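You operate a simulated robot arm through the tools that you are given. There is no shell and no other tool. Be economical: measure what you need, move in short steps, check, and stop when the job is done.

Carry out the task below with a simulated two-armed robot. There is one attempt and no reset: what you move stays moved.

## Task
Push the drawer fifty-four shut. Put the gold ring labelled "1" from the top of bench nine on top of the black tall cooler and the gold ring marked "2" on the yellow card there. Any order will do.

It is judged by the outcome, as a careful person would: the job done as asked, and still so three seconds after it is handed in. It fails if anything else is knocked over, pushed out of place, dropped, spilled or broken.

## Robot
Two 7-joint arms with three-finger grippers on one trunk, on a base that drives. Base frame: it is fixed to the floor where the robot stands at the start and does not move with it; the origin is under the middle of the robot, x ahead of it, y to its left, z up. Readings come in m, rad, newtons and seconds.
The left shoulder is at the start at [0.07, 0.165, 0.921], the right one opposite. With the tool pointing down near the work surface each hand reaches from about 0.3 to 0.86 m from the robot's upright axis, wherever it stands, measured 20 degrees to its own side. Places, roughly: drawer fifty-four [1, 0.1, 0.7]; gold ring [1.5, -0.25, 0.75]; tall cooler [1.5, 0, 1]; yellow card [1.25, 0.25, 0.75]. Payload 3.91 kg a hand.
Tool frame (each hand has its own): the origin (TCP) lies between the finger pads and is the grasp point; the fingertips stand 0.03 m ahead of it; z points along the fingers, y is the line along which they close. The gripper opens to 0.116 m. The gripper's body begins 0.073 m behind the TCP.
Orientation is that of the tool frame in the base frame, as a unit quaternion [x, y, z, w]. With the fingers straight down and closing along the base's y, the tool's x points along the base's -x, its y along +y and its z along -z.

## Interface
- The arms move only by the tool nudge_tool. It takes "left_targets", "right_targets" or both (then of equal length, played together; a hand with none holds still); each is a list of rows, each a list of 7 numbers: the shift along the tool's x, y, z in units of 30 mm (1.0 is 30 mm), then the turn, a rotation vector about the tool's x, y, z in units of 5 degrees (1.0 is 5 degrees), then the closure, from 0 (fully open) to 1 (shut). In form: [[dx, dy, dz, ax, ay, az, jaw], ...]. A call has 1 to 10 rows; each row shifts and turns the commanded pose from where the row before left it, along the tool's axes as they then stand. A call with a number of a shift or a turn outside -1 to 1 is refused whole. Rows are played at 5 a second. More than 0.05 m and 0.15 rad between two rows, or a gripper value outside its range, and nothing of the call is played. A pose out of reach is approached as far as the arm can. The call stops where the force on the tool passes 40 N (or 10 N more than at its start, if that is more) or the arm is blocked; 0.2 s more then pass. The fingers move at their own pace (about 0.153 m/s each) and stop on an object; they squeeze with about 43 N. The grip force told is the motor's: it shows also when the fingers shut on nothing. Time passes only in rows, and 0.2 s behind the last, so rows that do not move let the fingers close. The reply holds the time, the measured pose of the TCP, the force on the tool along the base axes, the opening and the grip force, in the units named above and with some noise, with the torque about the TCP (base axes, N m) and any sound that the robot's microphone picked up.
- Cameras (640 x 400 px; columns grow to the right, rows downward): "scene" is now at [0.129, -0.0268, 1.2472]; the picture's right is [-0.20, -0.98, 0.00], its down [-0.60, 0.12, -0.79] and it looks along [0.77, -0.16, -0.61] (base axes); focal length 224 px, centre (320, 200). "left" rides on the left gripper at [0.075, 0.017, -0.088] in its tool frame; the picture's right is [-0.22, 0.97, 0.00], its down [-0.70, -0.16, -0.70] and it looks along [-0.68, -0.16, 0.71] (tool axes); focal length 247 px, centre (320, 200). "right" rides on the right gripper at [0.052, 0.056, -0.088] in its tool frame; the picture's right is [-0.73, 0.68, 0.00], its down [-0.49, -0.52, -0.70] and it looks along [-0.48, -0.51, 0.71] (tool axes); focal length 247 px, centre (320, 200). There is no depth. A picture from a camera that has moved, and an enlarged one, comes with that camera's place and axes in the base frame and with its lens. The place of the scene camera against the robot may be out by one fixed shift of up to 0.025 m in any direction.
- snapshot(camera): a new picture of that camera. No time passes.
- lift_body(by): slides the trunk up (or, below 0, down) by that many m; the arms and the scene camera ride with it, the base frame stays. It gives what a move gives, with no picture.
- steer(legs): drives the robot by 1 to 6 legs, each [ahead, left, turn to the left] in m, m and rad, along the robot's own axes; the way and the turn of a leg run together, so that a leg with both is an arc; at most 1.5 m and 3.142 rad a leg. The arms and the cameras ride along, it lands a little off, and it stops where it bumps. It gives what a move gives.
- head_to(pan, tilt): turns the head with the scene camera to pan (to the left, within 1.501 rad either way) and tilt (down, from -0.506 to 1.204), counted from straight ahead of the robot. It gives what a move gives.
- close_up(camera, box): a new picture of the part [left, top, right, bottom] of that camera's present view, enlarged. No time passes.
- finish_job(): hands the job in; it is judged then, once.

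Work in short steps. Places have to be worked out from the pictures, the camera data and where the tool is seen: move nearer, look again, correct. Check each grasp and each placing, and mend what went wrong. You have 165 turns and 122 pictures in all, those below and enlarged ones among them. Open the grippers and draw the arms clear of the work before you hand the job in, unless the task says otherwise; then end with one line.

The tools are called by a JSON object that holds its "fn" and its "kwargs". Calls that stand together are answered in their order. nudge_tool: Moves the arms, as the interface text tells. Its arguments: {"type":"object","properties":{"left_targets":{"type":"array"},"right_targets":{"type":"array"}},"required":[]} The other tools are called the same way: lift_body (by) slides the trunk up or down; steer (legs) drives the base; head_to (pan, tilt) turns the head that bears the scene camera; snapshot (camera) takes a picture; close_up (camera, box) takes an enlarged picture of a part of a camera's view; finish_job () hands the job in.

At the start:

```text
time_s: 0.0
left_position: [0.4691, 0.3205, 0.9122]
left_tool_rot: [-0.004, 1.0, -0.027, -0.001]
left_ft_force: [0.2, 0.4, -0.1]
left_ft_torque: [0.01, 0.02, -0.01]
left_finger_gap: 0.1158
left_grip_force: 0.0
right_position: [0.6651, -0.2491, 0.9087]
right_tool_rot: [0.0, 1.0, 0.0, 0.0]
right_ft_force: [-0.1, 1.1, 0.1]
right_ft_torque: [-0.03, -0.01, 0.01]
right_finger_gap: 0.116
right_grip_force: 0.0
trunk travel left (down, up): [-0.458, 0.382]
robot x, y, heading: [-0.0015, -0.0008, 0.0]
head pan, tilt: [1.468, 0.712]
```

scene: 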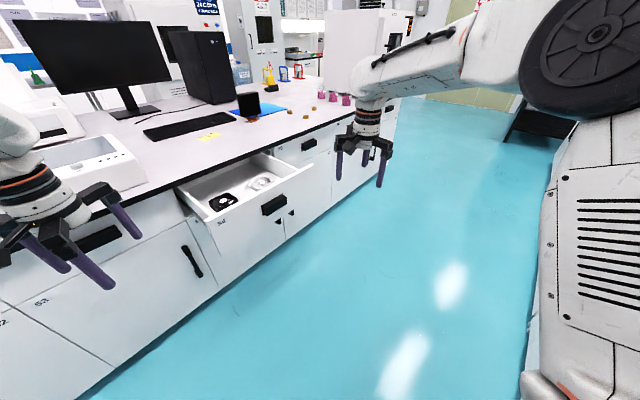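
right: 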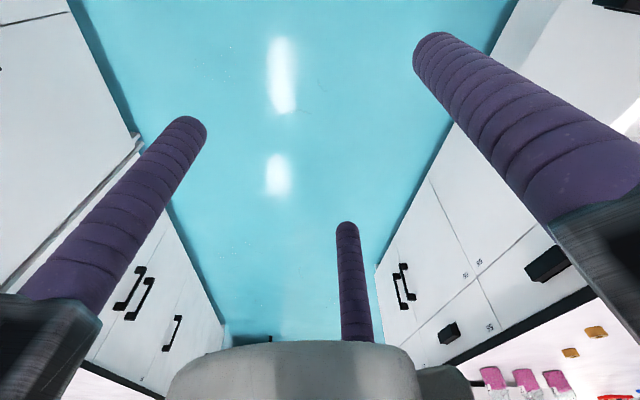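
left: 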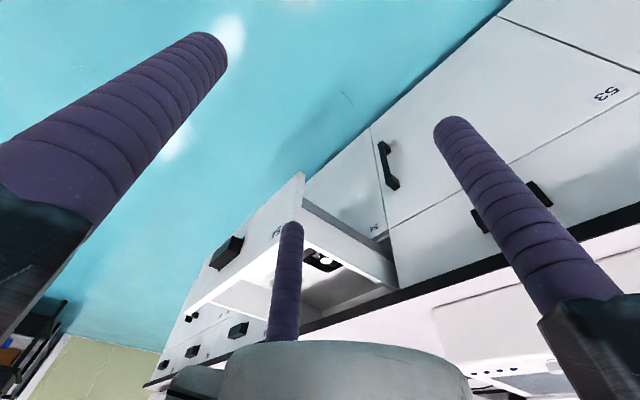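

The drawer is open and the bench runs diagonally, so I'll close in on the key regions to identify the objects.

{"fn": "close_up", "kwargs": {"camera": "scene", "box": [160, 60, 360, 185]}}

{"fn": "close_up", "kwargs": {"camera": "scene", "box": [160, 140, 340, 250]}}

```text
3.20 times, centred on (260, 122) of scene
camera zoom: at [0.129, -0.0268, 1.2472], right [-0.2, -0.98, 0.0], down [-0.6, 0.12, -0.79], along [0.77, -0.16, -0.61], focal length 717 px, centre (512, 448)
```

zoom: 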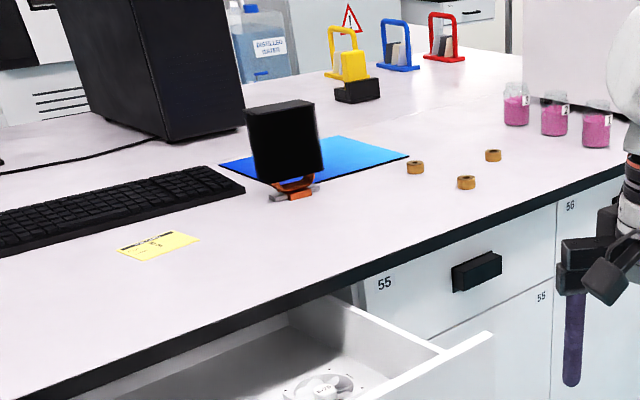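

```text
3.56 times, centred on (250, 195) of scene
camera zoom: at [0.129, -0.0268, 1.2472], right [-0.2, -0.98, 0.0], down [-0.6, 0.12, -0.79], along [0.77, -0.16, -0.61], focal length 797 px, centre (569, 218)
```

zoom: 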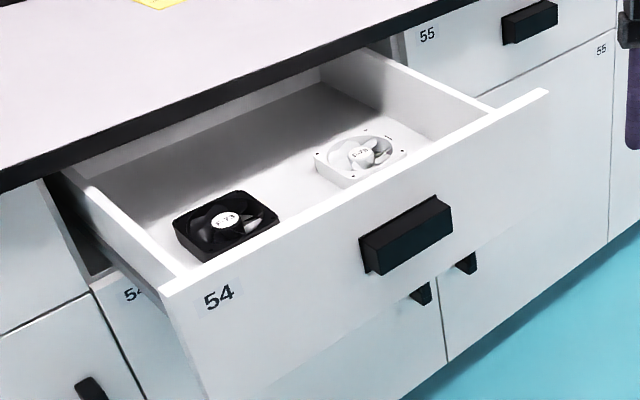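

The rings, card, cooler and drawer 54 are identified. I'll turn to face the bench squarely (about 0.59 rad left); the hands stay clear of the bench.

{"fn": "steer", "kwargs": {"legs": [[0, 0, 0.59]]}}

{"fn": "head_to", "kwargs": {"pan": 0.0, "tilt": 0.6}}

{"fn": "snapshot", "kwargs": {"camera": "scene"}}

```text
time_s: 2.0
left_position: [0.2154, 0.5264, 0.908]
left_tool_rot: [-0.292, 0.956, -0.032, 0.008]
left_ft_force: [0.1, 0.5, -0.9]
left_ft_torque: [0.0, -0.02, -0.01]
left_finger_gap: 0.1158
left_grip_force: 0.0
right_position: [0.6916, 0.1589, 0.9091]
right_tool_rot: [-0.287, 0.958, -0.001, 0.001]
right_ft_force: [-0.2, -0.4, 0.0]
right_ft_torque: [0.01, -0.04, -0.03]
right_finger_gap: 0.116
right_grip_force: 0.1
trunk travel left (down, up): [-0.458, 0.382]
robot x, y, heading: [0.0013, 0.0031, 0.584]
head pan, tilt: [1.468, 0.712]
```

```text
time_s: 3.6
left_position: [0.2153, 0.5263, 0.9068]
left_tool_rot: [-0.294, 0.955, -0.032, 0.005]
left_ft_force: [0.5, -0.1, -0.1]
left_ft_torque: [-0.03, -0.01, 0.0]
left_finger_gap: 0.1159
left_grip_force: 0.1
right_position: [0.6927, 0.1579, 0.9082]
right_tool_rot: [-0.288, 0.958, -0.001, 0.0]
right_ft_force: [-0.3, -1.6, 0.8]
right_ft_torque: [-0.04, 0.03, 0.01]
right_finger_gap: 0.116
right_grip_force: 0.0
trunk travel left (down, up): [-0.458, 0.382]
robot x, y, heading: [-0.0023, -0.0002, 0.58]
head pan, tilt: [0.0, 0.6]
```

```text
116 pictures are left
camera scene: at [0.0937, 0.0847, 1.2505], right [0.75, -0.66, 0.0], down [-0.38, -0.44, -0.81], along [0.53, 0.61, -0.58], focal length 224 px, centre (320, 200)
```

scene: 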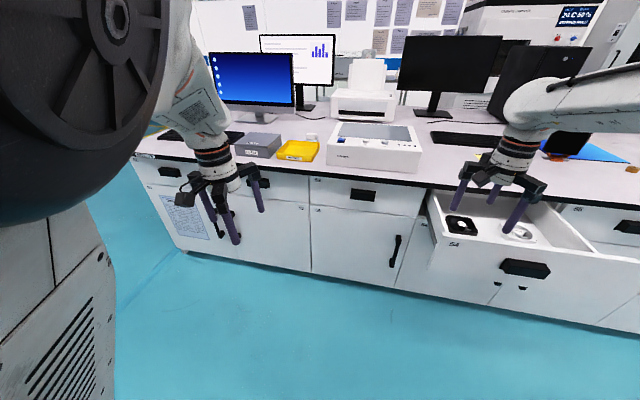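

Next I pan right towards the rings for a second viewpoint.

{"fn": "head_to", "kwargs": {"pan": -0.7, "tilt": 0.6}}

{"fn": "snapshot", "kwargs": {"camera": "scene"}}

```text
time_s: 4.7
left_position: [0.2148, 0.5275, 0.9063]
left_tool_rot: [-0.292, 0.956, -0.034, 0.003]
left_ft_force: [-0.5, -0.9, -0.5]
left_ft_torque: [0.02, 0.04, 0.02]
left_finger_gap: 0.1158
left_grip_force: 0.1
right_position: [0.6917, 0.1571, 0.9097]
right_tool_rot: [-0.288, 0.958, 0.0, 0.0]
right_ft_force: [-0.5, 1.3, -0.5]
right_ft_torque: [0.04, 0.01, -0.01]
right_finger_gap: 0.1162
right_grip_force: 0.0
trunk travel left (down, up): [-0.458, 0.382]
robot x, y, heading: [-0.0025, -0.0015, 0.584]
head pan, tilt: [-0.7, 0.6]
```

```text
115 pictures are left
camera scene: at [0.0941, 0.0842, 1.2504], right [0.75, -0.66, 0.0], down [-0.39, -0.44, -0.81], along [0.54, 0.61, -0.58], focal length 224 px, centre (320, 200)
```

scene: 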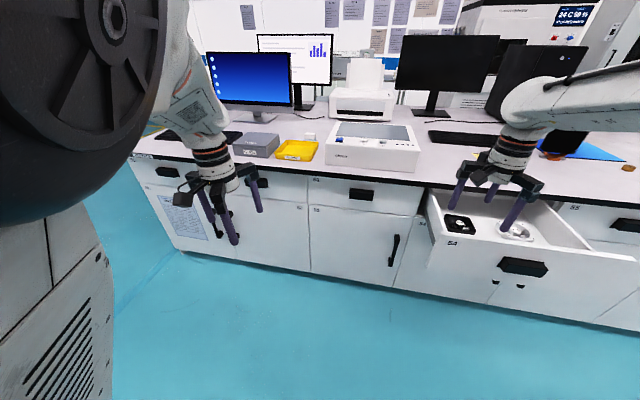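

The view didn't change with pan, so I test another pan value.

{"fn": "head_to", "kwargs": {"pan": 1.4, "tilt": 0.6}}

{"fn": "snapshot", "kwargs": {"camera": "scene"}}

```text
time_s: 6.7
left_position: [0.2145, 0.528, 0.9085]
left_tool_rot: [-0.293, 0.955, -0.033, 0.007]
left_ft_force: [0.9, 0.7, 0.6]
left_ft_torque: [0.0, 0.0, 0.02]
left_finger_gap: 0.1161
left_grip_force: 0.2
right_position: [0.6921, 0.1577, 0.9091]
right_tool_rot: [-0.287, 0.958, 0.001, 0.001]
right_ft_force: [0.4, 0.7, -0.9]
right_ft_torque: [0.03, -0.03, 0.0]
right_finger_gap: 0.1159
right_grip_force: 0.0
trunk travel left (down, up): [-0.458, 0.382]
robot x, y, heading: [0.0011, -0.0012, 0.583]
head pan, tilt: [1.4, 0.6]
```

```text
114 pictures are left
camera scene: at [0.0235, 0.1061, 1.2526], right [0.99, 0.14, 0.0], down [0.08, -0.56, -0.83], along [-0.12, 0.82, -0.56], focal length 224 px, centre (320, 200)
```

scene: 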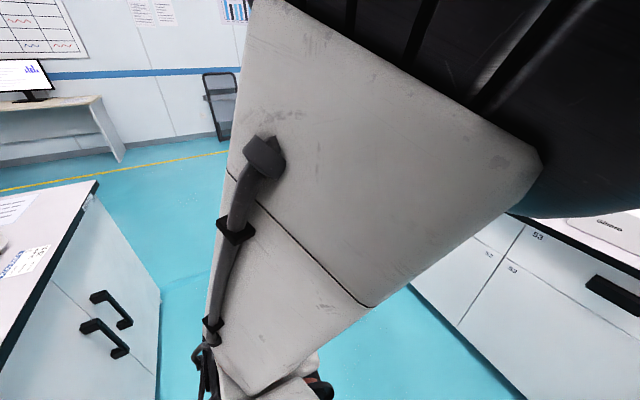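

{"fn": "head_to", "kwargs": {"pan": -0.4, "tilt": 0.6}}

{"fn": "snapshot", "kwargs": {"camera": "scene"}}

```text
time_s: 8.5
left_position: [0.2134, 0.526, 0.9063]
left_tool_rot: [-0.292, 0.956, -0.032, 0.004]
left_ft_force: [-0.2, -0.2, 0.1]
left_ft_torque: [-0.03, -0.02, -0.01]
left_finger_gap: 0.1159
left_grip_force: 0.1
right_position: [0.6923, 0.1577, 0.9085]
right_tool_rot: [-0.287, 0.958, 0.0, 0.001]
right_ft_force: [-0.3, -0.3, 0.4]
right_ft_torque: [0.02, -0.01, 0.02]
right_finger_gap: 0.116
right_grip_force: 0.0
trunk travel left (down, up): [-0.458, 0.382]
robot x, y, heading: [-0.0001, -0.0011, 0.582]
head pan, tilt: [-0.4, 0.6]
```

```text
113 pictures are left
camera scene: at [0.0941, 0.0849, 1.2523], right [0.75, -0.66, 0.0], down [-0.37, -0.43, -0.83], along [0.54, 0.62, -0.56], focal length 224 px, centre (320, 200)
```

scene: 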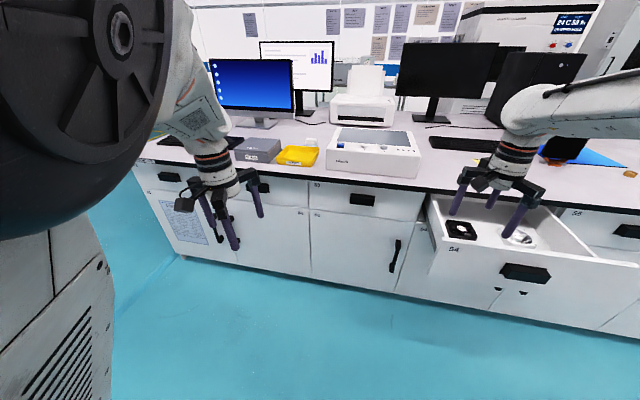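

{"fn": "head_to", "kwargs": {"pan": 0.5, "tilt": 0.7}}

{"fn": "snapshot", "kwargs": {"camera": "scene"}}

{"fn": "head_to", "kwargs": {"pan": -1.4, "tilt": 0.7}}

{"fn": "snapshot", "kwargs": {"camera": "scene"}}

```text
time_s: 9.7
left_position: [0.2145, 0.5274, 0.9104]
left_tool_rot: [-0.293, 0.956, -0.031, 0.008]
left_ft_force: [-0.3, -0.5, 0.1]
left_ft_torque: [0.0, 0.01, 0.02]
left_finger_gap: 0.1162
left_grip_force: 0.2
right_position: [0.6925, 0.1571, 0.9093]
right_tool_rot: [-0.288, 0.958, 0.0, 0.0]
right_ft_force: [0.1, 1.2, 0.0]
right_ft_torque: [-0.05, -0.01, 0.01]
right_finger_gap: 0.116
right_grip_force: 0.0
trunk travel left (down, up): [-0.458, 0.382]
robot x, y, heading: [-0.0038, 0.0001, 0.584]
head pan, tilt: [0.499, 0.7]
```

```text
112 pictures are left
camera scene: at [0.0759, 0.0935, 1.2436], right [0.88, -0.47, 0.0], down [-0.3, -0.57, -0.76], along [0.36, 0.68, -0.64], focal length 224 px, centre (320, 200)
```

scene: 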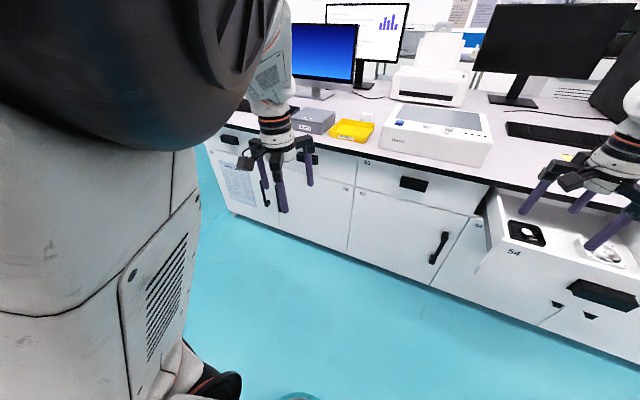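

```text
time_s: 11.5
left_position: [0.2144, 0.5266, 0.9057]
left_tool_rot: [-0.292, 0.956, -0.033, 0.004]
left_ft_force: [0.8, -0.3, -0.6]
left_ft_torque: [0.0, -0.01, 0.02]
left_finger_gap: 0.1162
left_grip_force: 0.1
right_position: [0.6909, 0.1581, 0.9093]
right_tool_rot: [-0.288, 0.958, 0.0, 0.001]
right_ft_force: [-1.6, 0.0, -0.7]
right_ft_torque: [0.02, 0.01, 0.01]
right_finger_gap: 0.1158
right_grip_force: 0.1
trunk travel left (down, up): [-0.458, 0.382]
robot x, y, heading: [-0.0031, 0.004, 0.586]
head pan, tilt: [-1.4, 0.7]
```

```text
111 pictures are left
camera scene: at [0.0936, 0.0802, 1.2425], right [0.73, -0.68, 0.0], down [-0.45, -0.48, -0.76], along [0.52, 0.55, -0.65], focal length 224 px, centre (320, 200)
```

scene: 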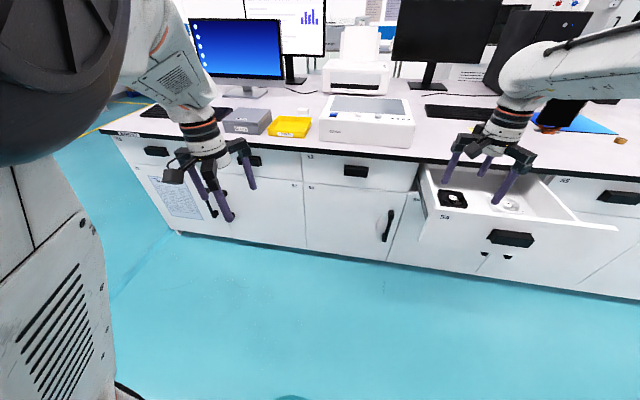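

The head seems limited to looking left of the robot, so I'll aim with the base instead. By my estimate the bench normal is at about 0.636 rad, its top at z≈0.78, and the drawer front is about 0.75 m out along the normal. I square up, shift right so the right hand faces the drawer centre, and back off a little.

{"fn": "steer", "kwargs": {"legs": [[-0.1, -0.2, 0.05]]}}

{"fn": "snapshot", "kwargs": {"camera": "scene"}}

{"fn": "snapshot", "kwargs": {"camera": "right"}}

```text
time_s: 13.2
left_position: [0.2929, 0.3794, 0.9002]
left_tool_rot: [-0.259, 0.965, -0.035, -0.004]
left_ft_force: [0.0, 0.3, 1.0]
left_ft_torque: [-0.01, 0.02, -0.02]
left_finger_gap: 0.1161
left_grip_force: 0.1
right_position: [0.7423, -0.0245, 0.9082]
right_tool_rot: [-0.253, 0.968, 0.0, 0.0]
right_ft_force: [-0.4, -0.6, -0.4]
right_ft_torque: [-0.02, 0.02, 0.04]
right_finger_gap: 0.1162
right_grip_force: 0.1
trunk travel left (down, up): [-0.458, 0.382]
robot x, y, heading: [0.0408, -0.1313, 0.515]
head pan, tilt: [-1.4, 0.7]
stopped in leg 1: the robot was blocked; the commanded pose is now the measured one
```

```text
110 pictures are left
camera scene: at [0.1459, -0.0646, 1.2416], right [0.61, -0.79, 0.0], down [-0.53, -0.4, -0.75], along [0.6, 0.46, -0.66], focal length 224 px, centre (320, 200)
```

scene: 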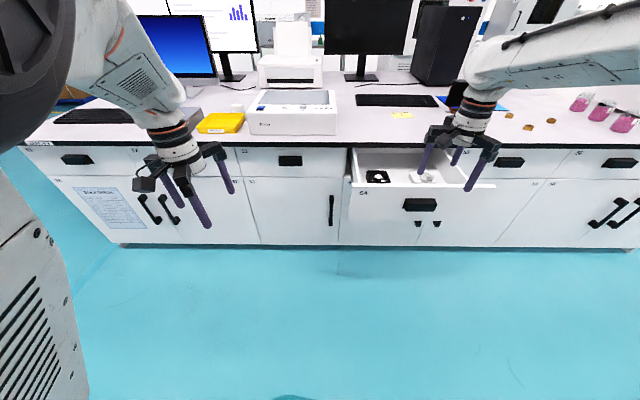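

```text
109 pictures are left
camera right: at [0.6701, -0.0022, 0.9969], right [0.31, 0.95, 0.0], down [0.68, -0.22, 0.7], along [0.67, -0.22, -0.71], focal length 247 px, centre (320, 200)
```

right: 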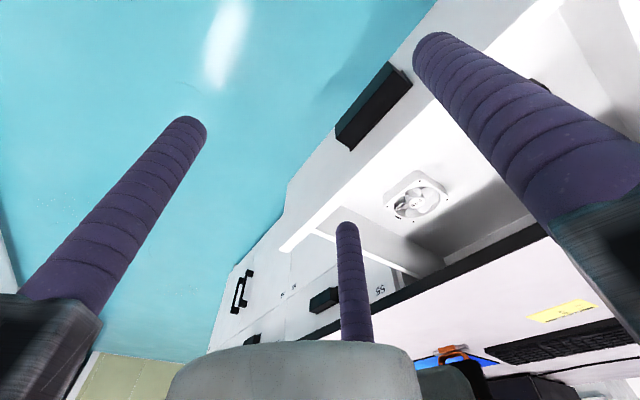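

Blocked by something behind me (the aisle is narrow), so I won't back up any more. I'll zoom in on the right gripper to calibrate the scene camera and look at the drawer.

{"fn": "close_up", "kwargs": {"camera": "scene", "box": [340, 80, 540, 205]}}

{"fn": "close_up", "kwargs": {"camera": "scene", "box": [330, 140, 510, 252]}}

```text
3.20 times, centred on (440, 142) of scene
camera zoom: at [0.1459, -0.0646, 1.2416], right [0.61, -0.79, 0.0], down [-0.53, -0.4, -0.75], along [0.6, 0.46, -0.66], focal length 717 px, centre (-64, 384)
```

zoom: 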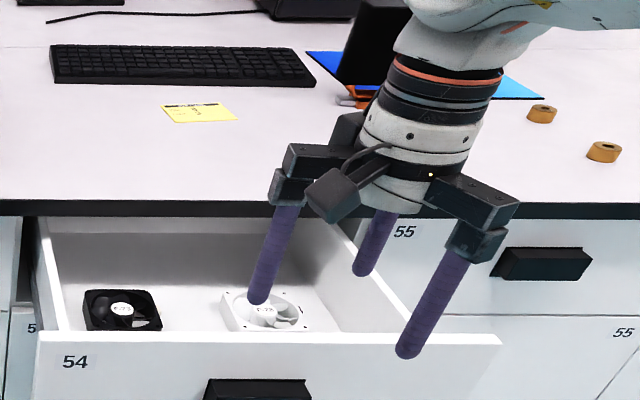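

```text
3.56 times, centred on (420, 196) of scene
camera zoom: at [0.1459, -0.0646, 1.2416], right [0.61, -0.79, 0.0], down [-0.53, -0.4, -0.75], along [0.6, 0.46, -0.66], focal length 797 px, centre (-36, 214)
```

zoom: 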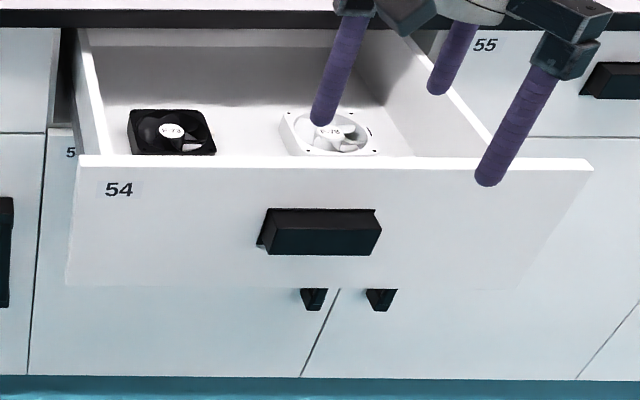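

Comparing the rods with the known TCP, the scene camera puts points about 3 cm too far forward. The gripper looks like three rods, so I'll watch what it does on closing. I close the right gripper and tilt it forward for pushing.

{"fn": "nudge_tool", "kwargs": {"right_targets": [[0, 0, 0, 0, -1, 0, 1], [0, 0, 0, 0, -1, 0, 1], [0, 0, 0, 0, -1, 0, 1], [0, 0, 0, 0, -1, 0, 1], [0, 0, 0, 0, -1, 0, 1], [0, 0, 0, 0, -1, 0, 1], [0, 0, 0, 0, -1, 0, 1], [0, 0, 0, 0, -1, 0, 1], [0, 0, 0, 0, -1, 0, 1], [0, 0, 0, 0, -1, 0, 1]]}}

{"fn": "snapshot", "kwargs": {"camera": "right"}}

{"fn": "snapshot", "kwargs": {"camera": "scene"}}

```text
time_s: 15.4
left_position: [0.2922, 0.3798, 0.9004]
left_tool_rot: [-0.258, 0.966, -0.036, -0.004]
left_ft_force: [0.3, 0.5, -0.2]
left_ft_torque: [0.02, 0.0, 0.0]
left_finger_gap: 0.116
left_grip_force: 0.1
right_position: [0.7422, -0.0249, 0.9109]
right_tool_rot: [-0.229, 0.876, 0.107, 0.411]
right_ft_force: [1.5, 0.7, 0.8]
right_ft_torque: [0.02, 0.01, -0.02]
right_finger_gap: 0.0089
right_grip_force: 42.7
trunk travel left (down, up): [-0.458, 0.382]
robot x, y, heading: [0.0388, -0.1319, 0.509]
head pan, tilt: [-1.4, 0.7]
```

```text
106 pictures are left
camera right: at [0.6264, -0.0261, 0.9261], right [0.08, 0.82, 0.56], down [0.06, -0.57, 0.82], along [1.0, -0.03, -0.09], focal length 247 px, centre (320, 200)
```

right: 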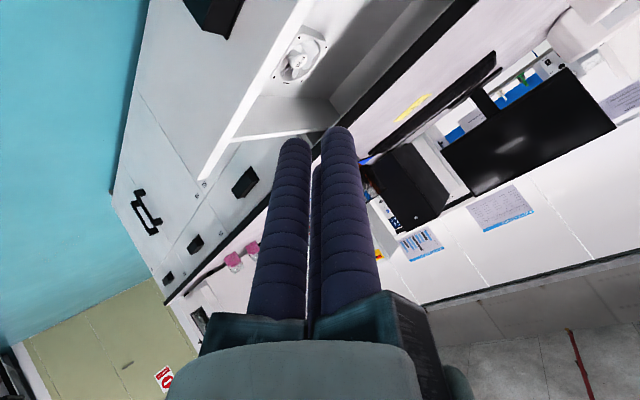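

```text
105 pictures are left
camera scene: at [0.1452, -0.0652, 1.2413], right [0.6, -0.8, 0.0], down [-0.53, -0.4, -0.75], along [0.6, 0.45, -0.67], focal length 224 px, centre (320, 200)
```

scene: 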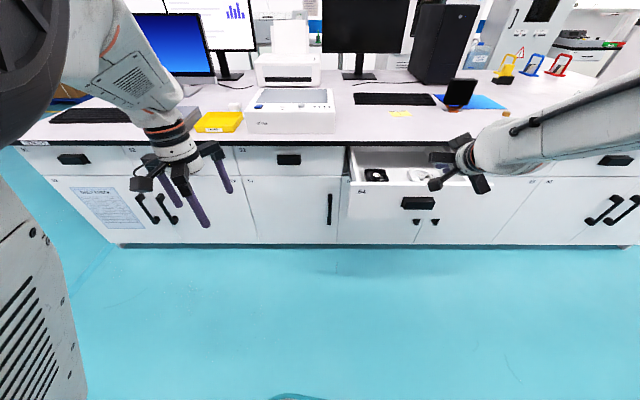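

Triangulating with the right camera only gives a bench top of about 0.80, the drawer rim at about 0.76, and the panel front about 0.69 out. I lower the closed, tilted fingers in front of the panel, to the right of its handle.

{"fn": "nudge_tool", "kwargs": {"right_targets": [[0.85, -0.6, 0.71, 0, 0, 0, 1], [0.85, -0.6, 0.71, 0, 0, 0, 1], [0.85, -0.6, 0.71, 0, 0, 0, 1], [0.85, -0.6, 0.71, 0, 0, 0, 1], [0.85, -0.6, 0.71, 0, 0, 0, 1], [0.85, -0.6, 0.71, 0, 0, 0, 1], [0, 0, 0, 0, -1, 0, 1], [0, 0, 0, 0, -1, 0, 1], [0, 0, 0, 0, -1, 0, 1]]}}

{"fn": "snapshot", "kwargs": {"camera": "right"}}

{"fn": "close_up", "kwargs": {"camera": "scene", "box": [330, 120, 538, 250]}}

```text
time_s: 17.4
left_position: [0.2923, 0.3792, 0.8993]
left_tool_rot: [-0.258, 0.965, -0.035, -0.006]
left_ft_force: [0.9, -0.1, -0.1]
left_ft_torque: [0.01, 0.0, 0.0]
left_finger_gap: 0.1159
left_grip_force: 0.1
right_position: [0.7953, -0.1188, 0.7102]
right_tool_rot: [-0.211, 0.815, 0.134, 0.522]
right_ft_force: [-0.2, -0.1, 0.6]
right_ft_torque: [0.03, 0.02, 0.03]
right_finger_gap: 0.009
right_grip_force: 43.0
trunk travel left (down, up): [-0.458, 0.382]
robot x, y, heading: [0.0371, -0.1311, 0.51]
head pan, tilt: [-1.4, 0.7]
```

```text
104 pictures are left
camera right: at [0.6785, -0.1211, 0.6996], right [-0.06, 0.75, 0.66], down [-0.12, -0.67, 0.74], along [0.99, -0.03, 0.13], focal length 247 px, centre (320, 200)
```

right: 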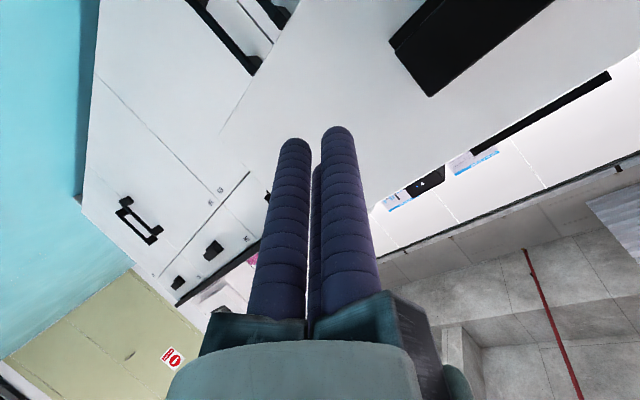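

```text
3.08 times, centred on (434, 185) of scene
camera zoom: at [0.1456, -0.0658, 1.2409], right [0.6, -0.8, 0.0], down [-0.54, -0.4, -0.74], along [0.6, 0.44, -0.67], focal length 689 px, centre (-31, 246)
```

zoom: 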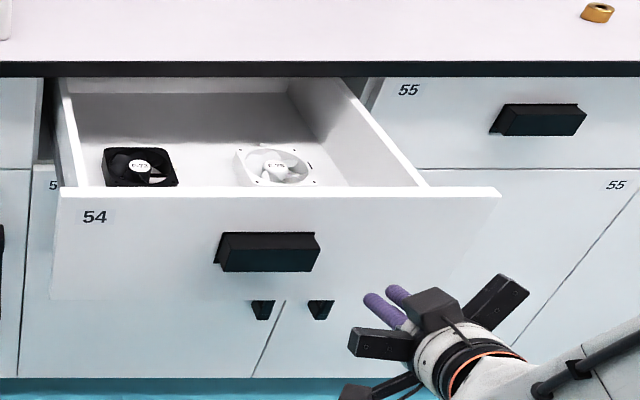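

The tips are about 9 cm in front of the panel, to the right of the handle and at mid height. I drive 0.07 m ahead and check again.

{"fn": "steer", "kwargs": {"legs": [[0.07, 0.0, 0.0]]}}

{"fn": "close_up", "kwargs": {"camera": "scene", "box": [330, 120, 538, 250]}}

```text
time_s: 18.4
left_position: [0.3567, 0.4139, 0.899]
left_tool_rot: [-0.258, 0.966, -0.035, -0.006]
left_ft_force: [-0.1, 0.2, 0.4]
left_ft_torque: [-0.04, 0.03, 0.01]
left_finger_gap: 0.116
left_grip_force: 0.1
right_position: [0.8576, -0.0851, 0.7092]
right_tool_rot: [-0.213, 0.816, 0.135, 0.52]
right_ft_force: [0.5, 0.0, 0.1]
right_ft_torque: [0.03, 0.0, -0.02]
right_finger_gap: 0.0087
right_grip_force: 42.4
trunk travel left (down, up): [-0.458, 0.382]
robot x, y, heading: [0.1038, -0.0985, 0.506]
head pan, tilt: [-1.4, 0.7]
```

```text
3.08 times, centred on (434, 185) of scene
camera zoom: at [0.2097, -0.0304, 1.2406], right [0.59, -0.81, 0.0], down [-0.54, -0.4, -0.74], along [0.6, 0.44, -0.67], focal length 689 px, centre (-31, 246)
```

zoom: 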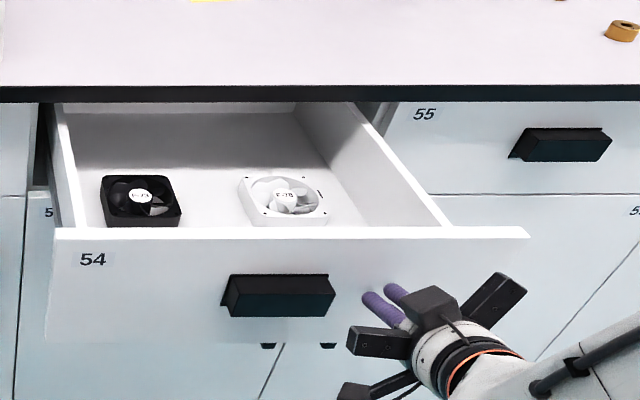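

The tip is at panel mid height beside the handle. Now I push along the bench normal with the arm.

{"fn": "nudge_tool", "kwargs": {"right_targets": [[-0.3, 0.09, 0.65, 0, 0, 0, 1], [-0.3, 0.09, 0.65, 0, 0, 0, 1], [-0.3, 0.09, 0.65, 0, 0, 0, 1], [-0.3, 0.09, 0.65, 0, 0, 0, 1], [-0.3, 0.09, 0.65, 0, 0, 0, 1], [-0.3, 0.09, 0.65, 0, 0, 0, 1]]}}

{"fn": "close_up", "kwargs": {"camera": "scene", "box": [330, 120, 538, 250]}}

```text
time_s: 19.9
left_position: [0.3569, 0.4142, 0.8976]
left_tool_rot: [-0.257, 0.966, -0.036, -0.008]
left_ft_force: [0.6, -0.3, 0.6]
left_ft_torque: [0.02, -0.02, 0.01]
left_finger_gap: 0.116
left_grip_force: 0.1
right_position: [0.9636, -0.0074, 0.711]
right_tool_rot: [-0.212, 0.816, 0.134, 0.522]
right_ft_force: [-0.8, 0.3, 0.5]
right_ft_torque: [0.01, 0.01, 0.02]
right_finger_gap: 0.009
right_grip_force: 43.0
trunk travel left (down, up): [-0.458, 0.382]
robot x, y, heading: [0.1021, -0.0995, 0.503]
head pan, tilt: [-1.4, 0.7]
```

```text
3.08 times, centred on (434, 185) of scene
camera zoom: at [0.2108, -0.0389, 1.2353], right [0.51, -0.86, 0.0], down [-0.62, -0.37, -0.7], along [0.6, 0.36, -0.72], focal length 689 px, centre (-31, 246)
```

zoom: 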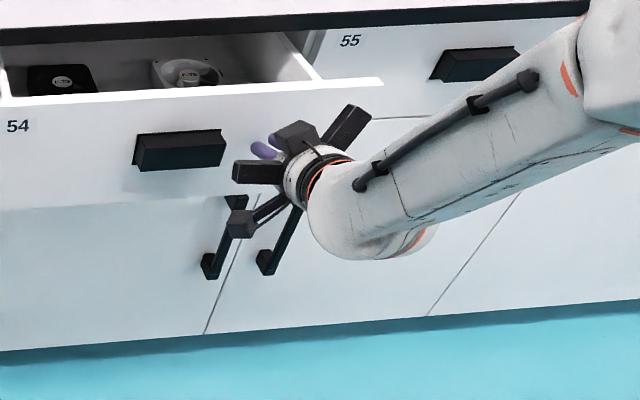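

The drawer is sliding with little force, so I keep pushing.

{"fn": "nudge_tool", "kwargs": {"right_targets": [[-0.3, 0.09, 0.65, 0, 0, 0, 1], [-0.3, 0.09, 0.65, 0, 0, 0, 1], [-0.3, 0.09, 0.65, 0, 0, 0, 1], [-0.3, 0.09, 0.65, 0, 0, 0, 1]]}}

{"fn": "snapshot", "kwargs": {"camera": "scene"}}

```text
time_s: 20.9
left_position: [0.3553, 0.4124, 0.8969]
left_tool_rot: [-0.257, 0.966, -0.035, -0.009]
left_ft_force: [0.5, 0.3, -0.6]
left_ft_torque: [0.02, 0.0, 0.02]
left_finger_gap: 0.116
left_grip_force: 0.1
right_position: [1.033, 0.0431, 0.7076]
right_tool_rot: [-0.213, 0.816, 0.135, 0.52]
right_ft_force: [0.3, 0.4, 0.0]
right_ft_torque: [0.01, 0.01, 0.0]
right_finger_gap: 0.0091
right_grip_force: 42.6
trunk travel left (down, up): [-0.458, 0.382]
robot x, y, heading: [0.1011, -0.0931, 0.508]
head pan, tilt: [-1.4, 0.7]
```

```text
100 pictures are left
camera scene: at [0.2108, -0.0396, 1.2346], right [0.51, -0.86, 0.0], down [-0.62, -0.37, -0.69], along [0.59, 0.35, -0.72], focal length 224 px, centre (320, 200)
```

scene: 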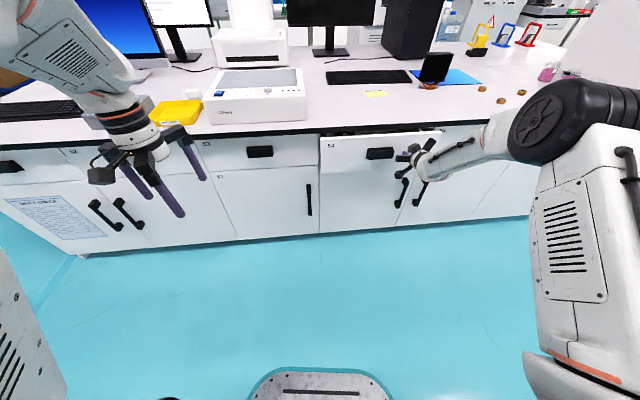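

It's nearly closed. I'll continue until it meets resistance.

{"fn": "nudge_tool", "kwargs": {"right_targets": [[-0.25, 0.08, 0.54, 0, 0, 0, 1], [-0.25, 0.08, 0.54, 0, 0, 0, 1], [-0.25, 0.08, 0.54, 0, 0, 0, 1]]}}

{"fn": "close_up", "kwargs": {"camera": "scene", "box": [300, 110, 460, 210]}}

```text
time_s: 21.6
left_position: [0.3568, 0.4132, 0.897]
left_tool_rot: [-0.258, 0.966, -0.035, -0.008]
left_ft_force: [-0.1, -0.6, 0.3]
left_ft_torque: [-0.02, -0.01, 0.01]
left_finger_gap: 0.1158
left_grip_force: 0.2
right_position: [1.0763, 0.075, 0.7086]
right_tool_rot: [-0.212, 0.816, 0.135, 0.52]
right_ft_force: [0.0, -0.7, 0.0]
right_ft_torque: [0.03, 0.0, -0.02]
right_finger_gap: 0.0089
right_grip_force: 42.9
trunk travel left (down, up): [-0.458, 0.382]
robot x, y, heading: [0.1046, -0.0969, 0.504]
head pan, tilt: [-1.4, 0.7]
```

```text
4.00 times, centred on (380, 160) of scene
camera zoom: at [0.2108, -0.0395, 1.2345], right [0.51, -0.86, 0.0], down [-0.62, -0.37, -0.69], along [0.59, 0.35, -0.72], focal length 896 px, centre (80, 360)
```

zoom: 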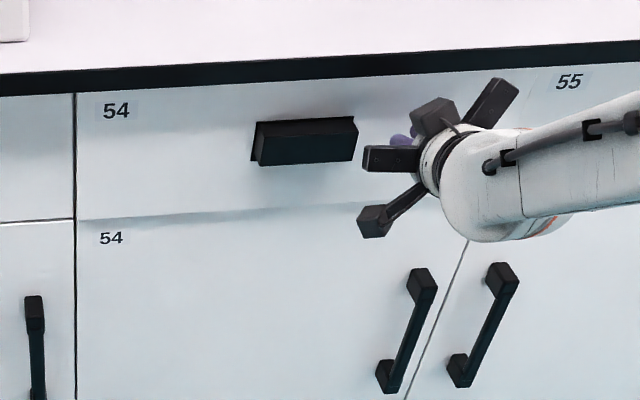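

It looks flush or nearly so, but there is no force yet. I push a few more millimetres.

{"fn": "nudge_tool", "kwargs": {"right_targets": [[-0.1, 0.03, 0.2, 0, 0, 0, 1], [-0.1, 0.03, 0.2, 0, 0, 0, 1], [-0.1, 0.03, 0.2, 0, 0, 0, 1], [-0.1, 0.03, 0.2, 0, 0, 0, 1]]}}

{"fn": "close_up", "kwargs": {"camera": "scene", "box": [300, 110, 460, 210]}}

```text
time_s: 22.6
left_position: [0.3524, 0.4114, 0.8953]
left_tool_rot: [-0.258, 0.965, -0.038, -0.01]
left_ft_force: [0.4, 0.4, 0.2]
left_ft_torque: [-0.02, 0.0, 0.01]
left_finger_gap: 0.1158
left_grip_force: 0.0
right_position: [1.0882, 0.0853, 0.7092]
right_tool_rot: [-0.212, 0.818, 0.133, 0.518]
right_ft_force: [-21.9, -9.6, 10.2]
right_ft_torque: [0.16, -0.26, -0.06]
right_finger_gap: 0.0088
right_grip_force: 43.1
trunk travel left (down, up): [-0.458, 0.382]
robot x, y, heading: [0.1024, -0.0959, 0.511]
head pan, tilt: [-1.4, 0.7]
stopped in row 4 (right hand): the force on the tool passed its limit at 49 N (the readings are from after the stop); the commanded pose is now the measured one
```

```text
4.00 times, centred on (380, 160) of scene
camera zoom: at [0.2092, -0.0476, 1.2368], right [0.43, -0.9, 0.0], down [-0.64, -0.3, -0.71], along [0.64, 0.3, -0.71], focal length 896 px, centre (80, 360)
```

zoom: 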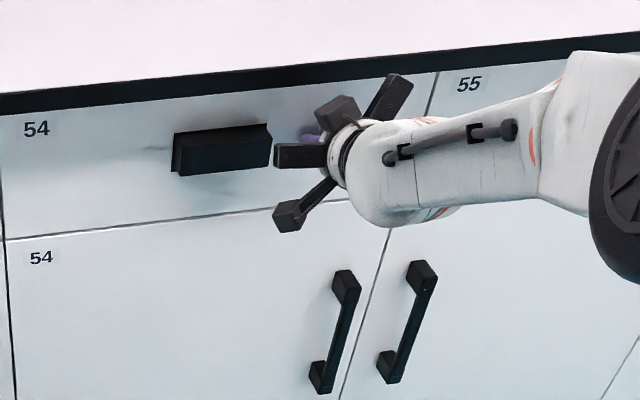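

Drawer 54 is shut: a 49 N contact stop, and it looks flush. I retract the right hand straight back.

{"fn": "nudge_tool", "kwargs": {"right_targets": [[0.4, -0.12, -0.88, 0, 0, 0, 1], [0.4, -0.12, -0.88, 0, 0, 0, 1], [0.4, -0.12, -0.88, 0, 0, 0, 1], [0.4, -0.12, -0.88, 0, 0, 0, 1], [0.4, -0.12, -0.88, 0, 0, 0, 1], [0.4, -0.12, -0.88, 0, 0, 0, 1], [0.4, -0.12, -0.88, 0, 0, 0, 1], [0.4, -0.12, -0.88, 0, 0, 0, 1], [0.4, -0.12, -0.88, 0, 0, 0, 1]]}}

{"fn": "nudge_tool", "kwargs": {"right_targets": [[-0.91, 0, -0.42, 0, 0, 0, 1], [-0.91, 0, -0.42, 0, 0, 0, 1], [-0.91, 0, -0.42, 0, 0, 0, 1], [-0.91, 0, -0.42, 0, 0, 0, 1], [-0.91, 0, -0.42, 0, 0, 0, 1], [-0.91, 0, -0.42, 0, 0, 0, 1], [-0.91, 0, -0.42, 0, 0, 0, 1], [-0.91, 0, -0.42, 0, 0, 0, 1], [-0.91, 0, -0.42, 0, 0, 0, 1], [-0.91, 0, -0.42, 0, 0, 0, 1]]}}

{"fn": "nudge_tool", "kwargs": {"right_targets": [[0, 0, 0, 0, 1, 0, 0], [0, 0, 0, 0, 1, 0, 0], [0, 0, 0, 0, 1, 0, 0], [0, 0, 0, 0, 1, 0, 0], [0, 0, 0, 0, 1, 0, 0], [0, 0, 0, 0, 1, 0, 0], [0, 0, 0, 0, 1, 0, 0], [0, 0, 0, 0, 1, 0, 0], [0, 0, 0, 0, 1, 0, 0], [0, 0, 0, 0, 1, 0, 0]]}}

{"fn": "snapshot", "kwargs": {"camera": "scene"}}

```text
time_s: 24.6
left_position: [0.3559, 0.4116, 0.8958]
left_tool_rot: [-0.258, 0.965, -0.037, -0.01]
left_ft_force: [0.4, 0.1, -0.5]
left_ft_torque: [-0.02, 0.0, 0.0]
left_finger_gap: 0.1162
left_grip_force: 0.0
right_position: [0.8786, -0.0686, 0.7088]
right_tool_rot: [-0.212, 0.819, 0.133, 0.516]
right_ft_force: [-1.3, -0.4, 0.6]
right_ft_torque: [0.02, 0.0, -0.01]
right_finger_gap: 0.0088
right_grip_force: 42.8
trunk travel left (down, up): [-0.458, 0.382]
robot x, y, heading: [0.1059, -0.0965, 0.504]
head pan, tilt: [-1.4, 0.7]
```

```text
time_s: 26.8
left_position: [0.3561, 0.4121, 0.8968]
left_tool_rot: [-0.258, 0.965, -0.038, -0.01]
left_ft_force: [0.2, -0.3, -0.2]
left_ft_torque: [0.0, 0.01, 0.0]
left_finger_gap: 0.1161
left_grip_force: 0.0
right_position: [0.8838, -0.0664, 1.0112]
right_tool_rot: [-0.219, 0.815, 0.128, 0.52]
right_ft_force: [-1.0, 0.4, -1.4]
right_ft_torque: [0.05, -0.11, -0.04]
right_finger_gap: 0.0089
right_grip_force: 43.3
trunk travel left (down, up): [-0.458, 0.382]
robot x, y, heading: [0.101, -0.0915, 0.511]
head pan, tilt: [-1.4, 0.7]
```

```text
time_s: 29.0
left_position: [0.3556, 0.4135, 0.8949]
left_tool_rot: [-0.257, 0.966, -0.037, -0.01]
left_ft_force: [-0.5, 0.6, 0.7]
left_ft_torque: [-0.03, -0.05, -0.03]
left_finger_gap: 0.116
left_grip_force: 0.0
right_position: [0.8862, -0.0777, 1.009]
right_tool_rot: [-0.24, 0.963, 0.042, 0.119]
right_ft_force: [-0.5, 0.5, 0.1]
right_ft_torque: [-0.03, 0.0, -0.02]
right_finger_gap: 0.1161
right_grip_force: 0.2
trunk travel left (down, up): [-0.458, 0.382]
robot x, y, heading: [0.1022, -0.0955, 0.507]
head pan, tilt: [-1.4, 0.7]
```

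```text
97 pictures are left
camera scene: at [0.2126, -0.0462, 1.2334], right [0.43, -0.91, 0.0], down [-0.66, -0.31, -0.68], along [0.62, 0.29, -0.73], focal length 224 px, centre (320, 200)
```

scene: 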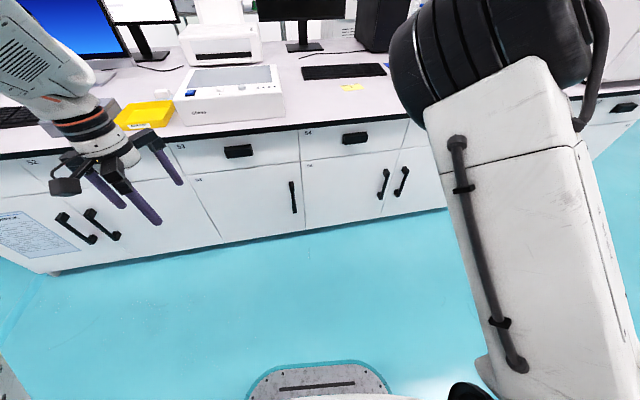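

The drawer is confirmed shut. I finish straightening the right hand and raise the left one, then drive along the bench to the rings.

{"fn": "nudge_tool", "kwargs": {"left_targets": [[0, 0, -1, 0, 0, 0, 0], [0, 0, -1, 0, 0, 0, 0], [0, 0, -1, 0, 0, 0, 0], [0, 0, -1, 0, 0, 0, 0], [0, 0, -1, 0, 0, 0, 0]], "right_targets": [[0, 0, 0, 0, 1, 0, 0], [0, 0, 0, 0, 1, 0, 0], [0, 0, 0, 0, 0.9, 0, 0], [0, 0, 0, 0, 0, 0, 0], [0, 0, 0, 0, 0, 0, 0]]}}

{"fn": "steer", "kwargs": {"legs": [[0.0, -0.5, 0.0]]}}

{"fn": "snapshot", "kwargs": {"camera": "scene"}}

{"fn": "snapshot", "kwargs": {"camera": "right"}}

```text
time_s: 30.2
left_position: [0.3536, 0.4245, 1.0495]
left_tool_rot: [-0.257, 0.965, -0.045, -0.003]
left_ft_force: [0.1, -1.0, 0.1]
left_ft_torque: [0.02, 0.0, 0.02]
left_finger_gap: 0.1159
left_grip_force: 0.1
right_position: [0.8825, -0.065, 1.0085]
right_tool_rot: [-0.252, 0.968, 0.0, -0.001]
right_ft_force: [0.1, 0.9, -0.2]
right_ft_torque: [0.03, 0.06, 0.01]
right_finger_gap: 0.116
right_grip_force: 0.0
trunk travel left (down, up): [-0.458, 0.382]
robot x, y, heading: [0.1037, -0.1, 0.509]
head pan, tilt: [-1.4, 0.7]
```

```text
time_s: 33.2
left_position: [0.5962, -0.0139, 1.0467]
left_tool_rot: [-0.26, 0.965, -0.043, -0.006]
left_ft_force: [-0.3, 0.1, -0.6]
left_ft_torque: [0.01, 0.03, 0.0]
left_finger_gap: 0.1157
left_grip_force: 0.2
right_position: [1.1283, -0.5029, 1.0093]
right_tool_rot: [-0.252, 0.968, -0.002, 0.0]
right_ft_force: [0.5, -1.5, 0.0]
right_ft_torque: [0.01, 0.02, 0.0]
right_finger_gap: 0.1156
right_grip_force: 0.1
trunk travel left (down, up): [-0.458, 0.382]
robot x, y, heading: [0.3464, -0.5354, 0.508]
head pan, tilt: [-1.4, 0.7]
```

```text
96 pictures are left
camera scene: at [0.4397, -0.5882, 1.2436], right [-0.78, -0.63, 0.0], down [-0.41, 0.5, -0.76], along [0.48, -0.59, -0.64], focal length 224 px, centre (320, 200)
```

scene: 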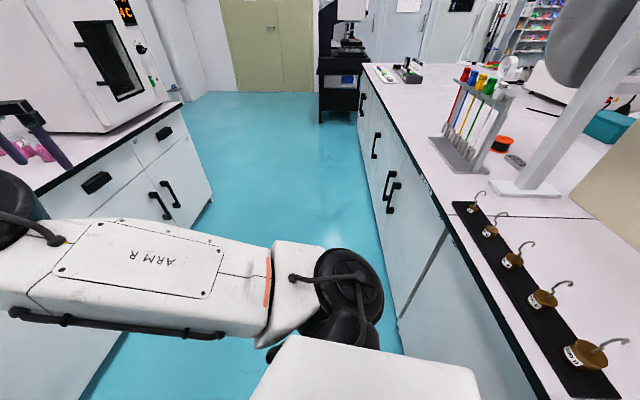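

```text
95 pictures are left
camera right: at [1.0551, -0.4815, 1.0978], right [0.31, 0.95, 0.0], down [0.68, -0.22, 0.7], along [0.67, -0.21, -0.71], focal length 247 px, centre (320, 200)
```

right: 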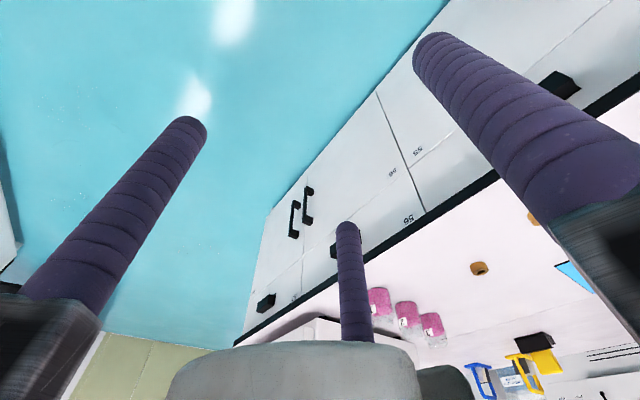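

The head pans freely now; the arm had been blocking it. I look forward at the bench.

{"fn": "head_to", "kwargs": {"pan": -0.05, "tilt": 0.5}}

{"fn": "snapshot", "kwargs": {"camera": "scene"}}

```text
time_s: 34.7
left_position: [0.5964, -0.0109, 1.0469]
left_tool_rot: [-0.26, 0.964, -0.047, -0.005]
left_ft_force: [-0.2, -0.3, -0.2]
left_ft_torque: [-0.04, 0.01, 0.02]
left_finger_gap: 0.116
left_grip_force: 0.1
right_position: [1.1278, -0.5034, 1.0108]
right_tool_rot: [-0.252, 0.968, -0.001, 0.0]
right_ft_force: [-0.8, -0.1, 0.1]
right_ft_torque: [0.0, -0.01, 0.01]
right_finger_gap: 0.116
right_grip_force: 0.1
trunk travel left (down, up): [-0.458, 0.382]
robot x, y, heading: [0.3437, -0.5381, 0.508]
head pan, tilt: [-0.051, 0.499]
```

```text
94 pictures are left
camera scene: at [0.4707, -0.4893, 1.2604], right [0.36, -0.93, 0.0], down [-0.46, -0.17, -0.87], along [0.82, 0.31, -0.49], focal length 224 px, centre (320, 200)
```

scene: 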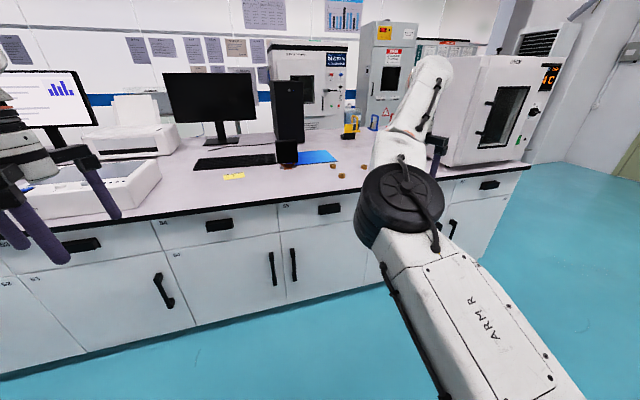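

Both arms are clear above bench height. I drive along the bench normal to bring the right hand over the rings.

{"fn": "steer", "kwargs": {"legs": [[0.4, 0.05, 0.0]]}}

{"fn": "snapshot", "kwargs": {"camera": "scene"}}

{"fn": "snapshot", "kwargs": {"camera": "right"}}

```text
time_s: 37.2
left_position: [0.9176, 0.2258, 1.045]
left_tool_rot: [-0.261, 0.964, -0.046, -0.006]
left_ft_force: [0.1, -0.3, 0.5]
left_ft_torque: [-0.02, 0.01, -0.01]
left_finger_gap: 0.1161
left_grip_force: 0.0
right_position: [1.4499, -0.2661, 1.0102]
right_tool_rot: [-0.252, 0.968, 0.0, 0.0]
right_ft_force: [0.7, -0.1, 0.1]
right_ft_torque: [-0.03, 0.0, 0.0]
right_finger_gap: 0.1159
right_grip_force: 0.1
trunk travel left (down, up): [-0.458, 0.382]
robot x, y, heading: [0.667, -0.3027, 0.509]
head pan, tilt: [-0.051, 0.499]
```

```text
93 pictures are left
camera scene: at [0.7923, -0.252, 1.2606], right [0.36, -0.93, 0.0], down [-0.45, -0.17, -0.87], along [0.82, 0.31, -0.49], focal length 224 px, centre (320, 200)
```

scene: 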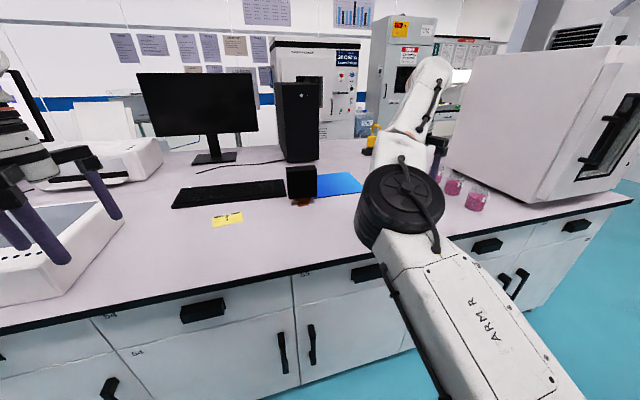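

```text
92 pictures are left
camera right: at [1.3763, -0.2444, 1.0976], right [0.31, 0.95, 0.0], down [0.68, -0.22, 0.7], along [0.67, -0.22, -0.71], focal length 247 px, centre (320, 200)
```

right: 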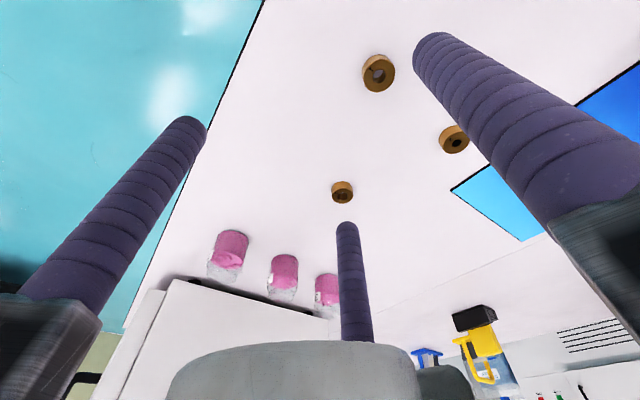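

All three rings are in view of the right camera. I zoom in to read their labels.

{"fn": "close_up", "kwargs": {"camera": "right", "box": [316, 40, 476, 140]}}

{"fn": "close_up", "kwargs": {"camera": "right", "box": [320, 110, 480, 210]}}

```text
4.00 times, centred on (396, 90) of right
camera zoom: at [1.3763, -0.2444, 1.0976], right [0.31, 0.95, 0.0], down [0.68, -0.22, 0.7], along [0.67, -0.22, -0.71], focal length 988 px, centre (16, 640)
```

zoom: 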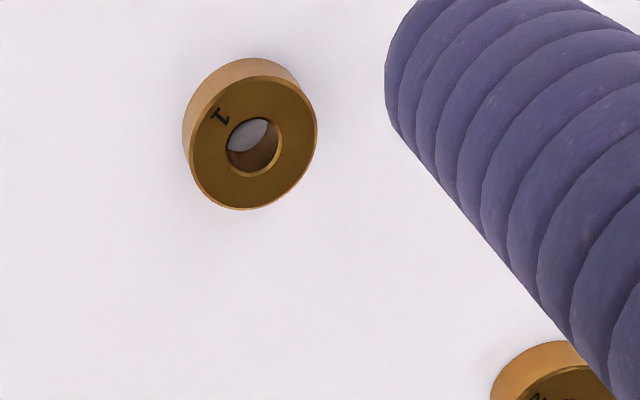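

```text
4.00 times, centred on (400, 160) of right
camera zoom: at [1.3763, -0.2444, 1.0976], right [0.31, 0.95, 0.0], down [0.68, -0.22, 0.7], along [0.67, -0.22, -0.71], focal length 988 px, centre (0, 360)
```

zoom: 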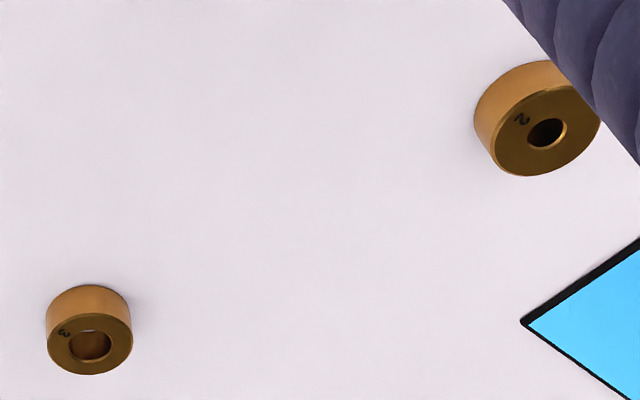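

Ring 1 is at about (1.483, -0.213), ring 2 at about (1.598, -0.129), and the third ring is a "3". I move above ring 1 and partly descend with the gripper half closed.

{"fn": "nudge_tool", "kwargs": {"right_targets": [[-0.365, 0.2, 0.8, 0, 0, 0, 0.4], [-0.365, 0.2, 0.8, 0, 0, 0, 0.4], [-0.365, 0.2, 0.8, 0, 0, 0, 0.4], [-0.365, 0.2, 0.8, 0, 0, 0, 0.4], [-0.365, 0.2, 0.8, 0, 0, 0, 0.4]]}}

{"fn": "snapshot", "kwargs": {"camera": "right"}}

{"fn": "snapshot", "kwargs": {"camera": "scene"}}

```text
time_s: 38.4
left_position: [0.9176, 0.2258, 1.0472]
left_tool_rot: [-0.261, 0.964, -0.047, -0.005]
left_ft_force: [0.6, 0.5, -0.1]
left_ft_torque: [-0.03, 0.01, -0.01]
left_finger_gap: 0.1162
left_grip_force: 0.1
right_position: [1.4841, -0.2152, 0.8888]
right_tool_rot: [-0.251, 0.968, -0.001, 0.0]
right_ft_force: [-0.5, -0.3, 0.0]
right_ft_torque: [-0.03, 0.01, 0.02]
right_finger_gap: 0.0695
right_grip_force: 0.1
trunk travel left (down, up): [-0.458, 0.382]
robot x, y, heading: [0.6702, -0.3019, 0.51]
head pan, tilt: [-0.051, 0.499]
```

```text
89 pictures are left
camera right: at [1.4101, -0.1926, 0.9766], right [0.31, 0.95, 0.0], down [0.68, -0.22, 0.7], along [0.67, -0.22, -0.71], focal length 247 px, centre (320, 200)
```

right: 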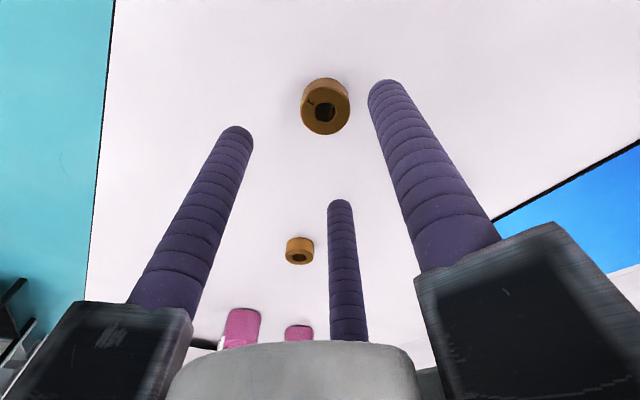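

```text
88 pictures are left
camera scene: at [0.7923, -0.2518, 1.2608], right [0.36, -0.93, 0.0], down [-0.45, -0.18, -0.88], along [0.82, 0.32, -0.48], focal length 224 px, centre (320, 200)
```

scene: 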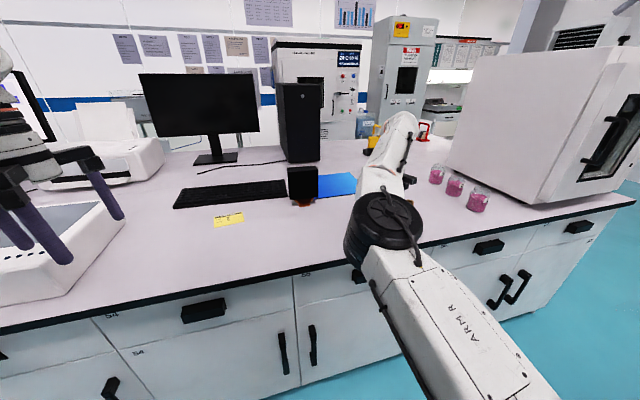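

Two views agree: ring 1 is centred under the TCP with its top at z≈0.82. I descend so the tips reach z≈0.808 and then close.

{"fn": "nudge_tool", "kwargs": {"right_targets": [[0.03, 0.07, 0.6, 0, 0, 0, 0.4], [0.03, 0, 0.6, 0, 0, 0, 0.4], [0, 0, 0.5, 0, 0, 0, 0.4], [0, 0, 0, 0, 0, 0, 0.4]]}}

{"fn": "snapshot", "kwargs": {"camera": "right"}}

```text
time_s: 39.4
left_position: [0.9176, 0.2243, 1.0464]
left_tool_rot: [-0.261, 0.964, -0.048, -0.005]
left_ft_force: [-0.4, 0.3, -0.5]
left_ft_torque: [0.03, 0.01, 0.0]
left_finger_gap: 0.116
left_grip_force: 0.0
right_position: [1.4793, -0.2142, 0.8382]
right_tool_rot: [-0.252, 0.968, -0.001, 0.001]
right_ft_force: [0.9, -0.2, -0.5]
right_ft_torque: [-0.02, 0.01, -0.04]
right_finger_gap: 0.0697
right_grip_force: 0.1
trunk travel left (down, up): [-0.458, 0.382]
robot x, y, heading: [0.6682, -0.2971, 0.51]
head pan, tilt: [-0.051, 0.499]
```

```text
87 pictures are left
camera right: at [1.4074, -0.1913, 0.9255], right [0.31, 0.95, 0.0], down [0.68, -0.22, 0.7], along [0.67, -0.22, -0.71], focal length 247 px, centre (320, 200)
```

right: 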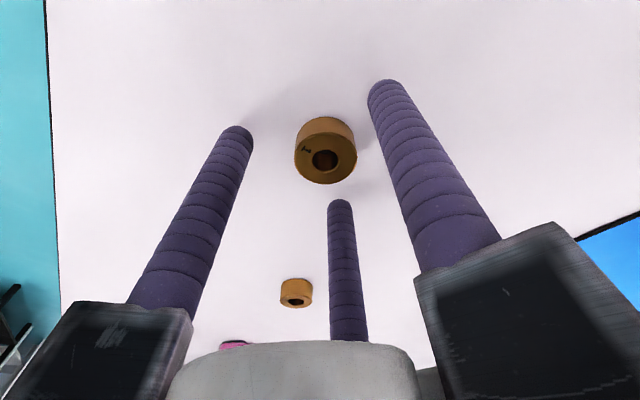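

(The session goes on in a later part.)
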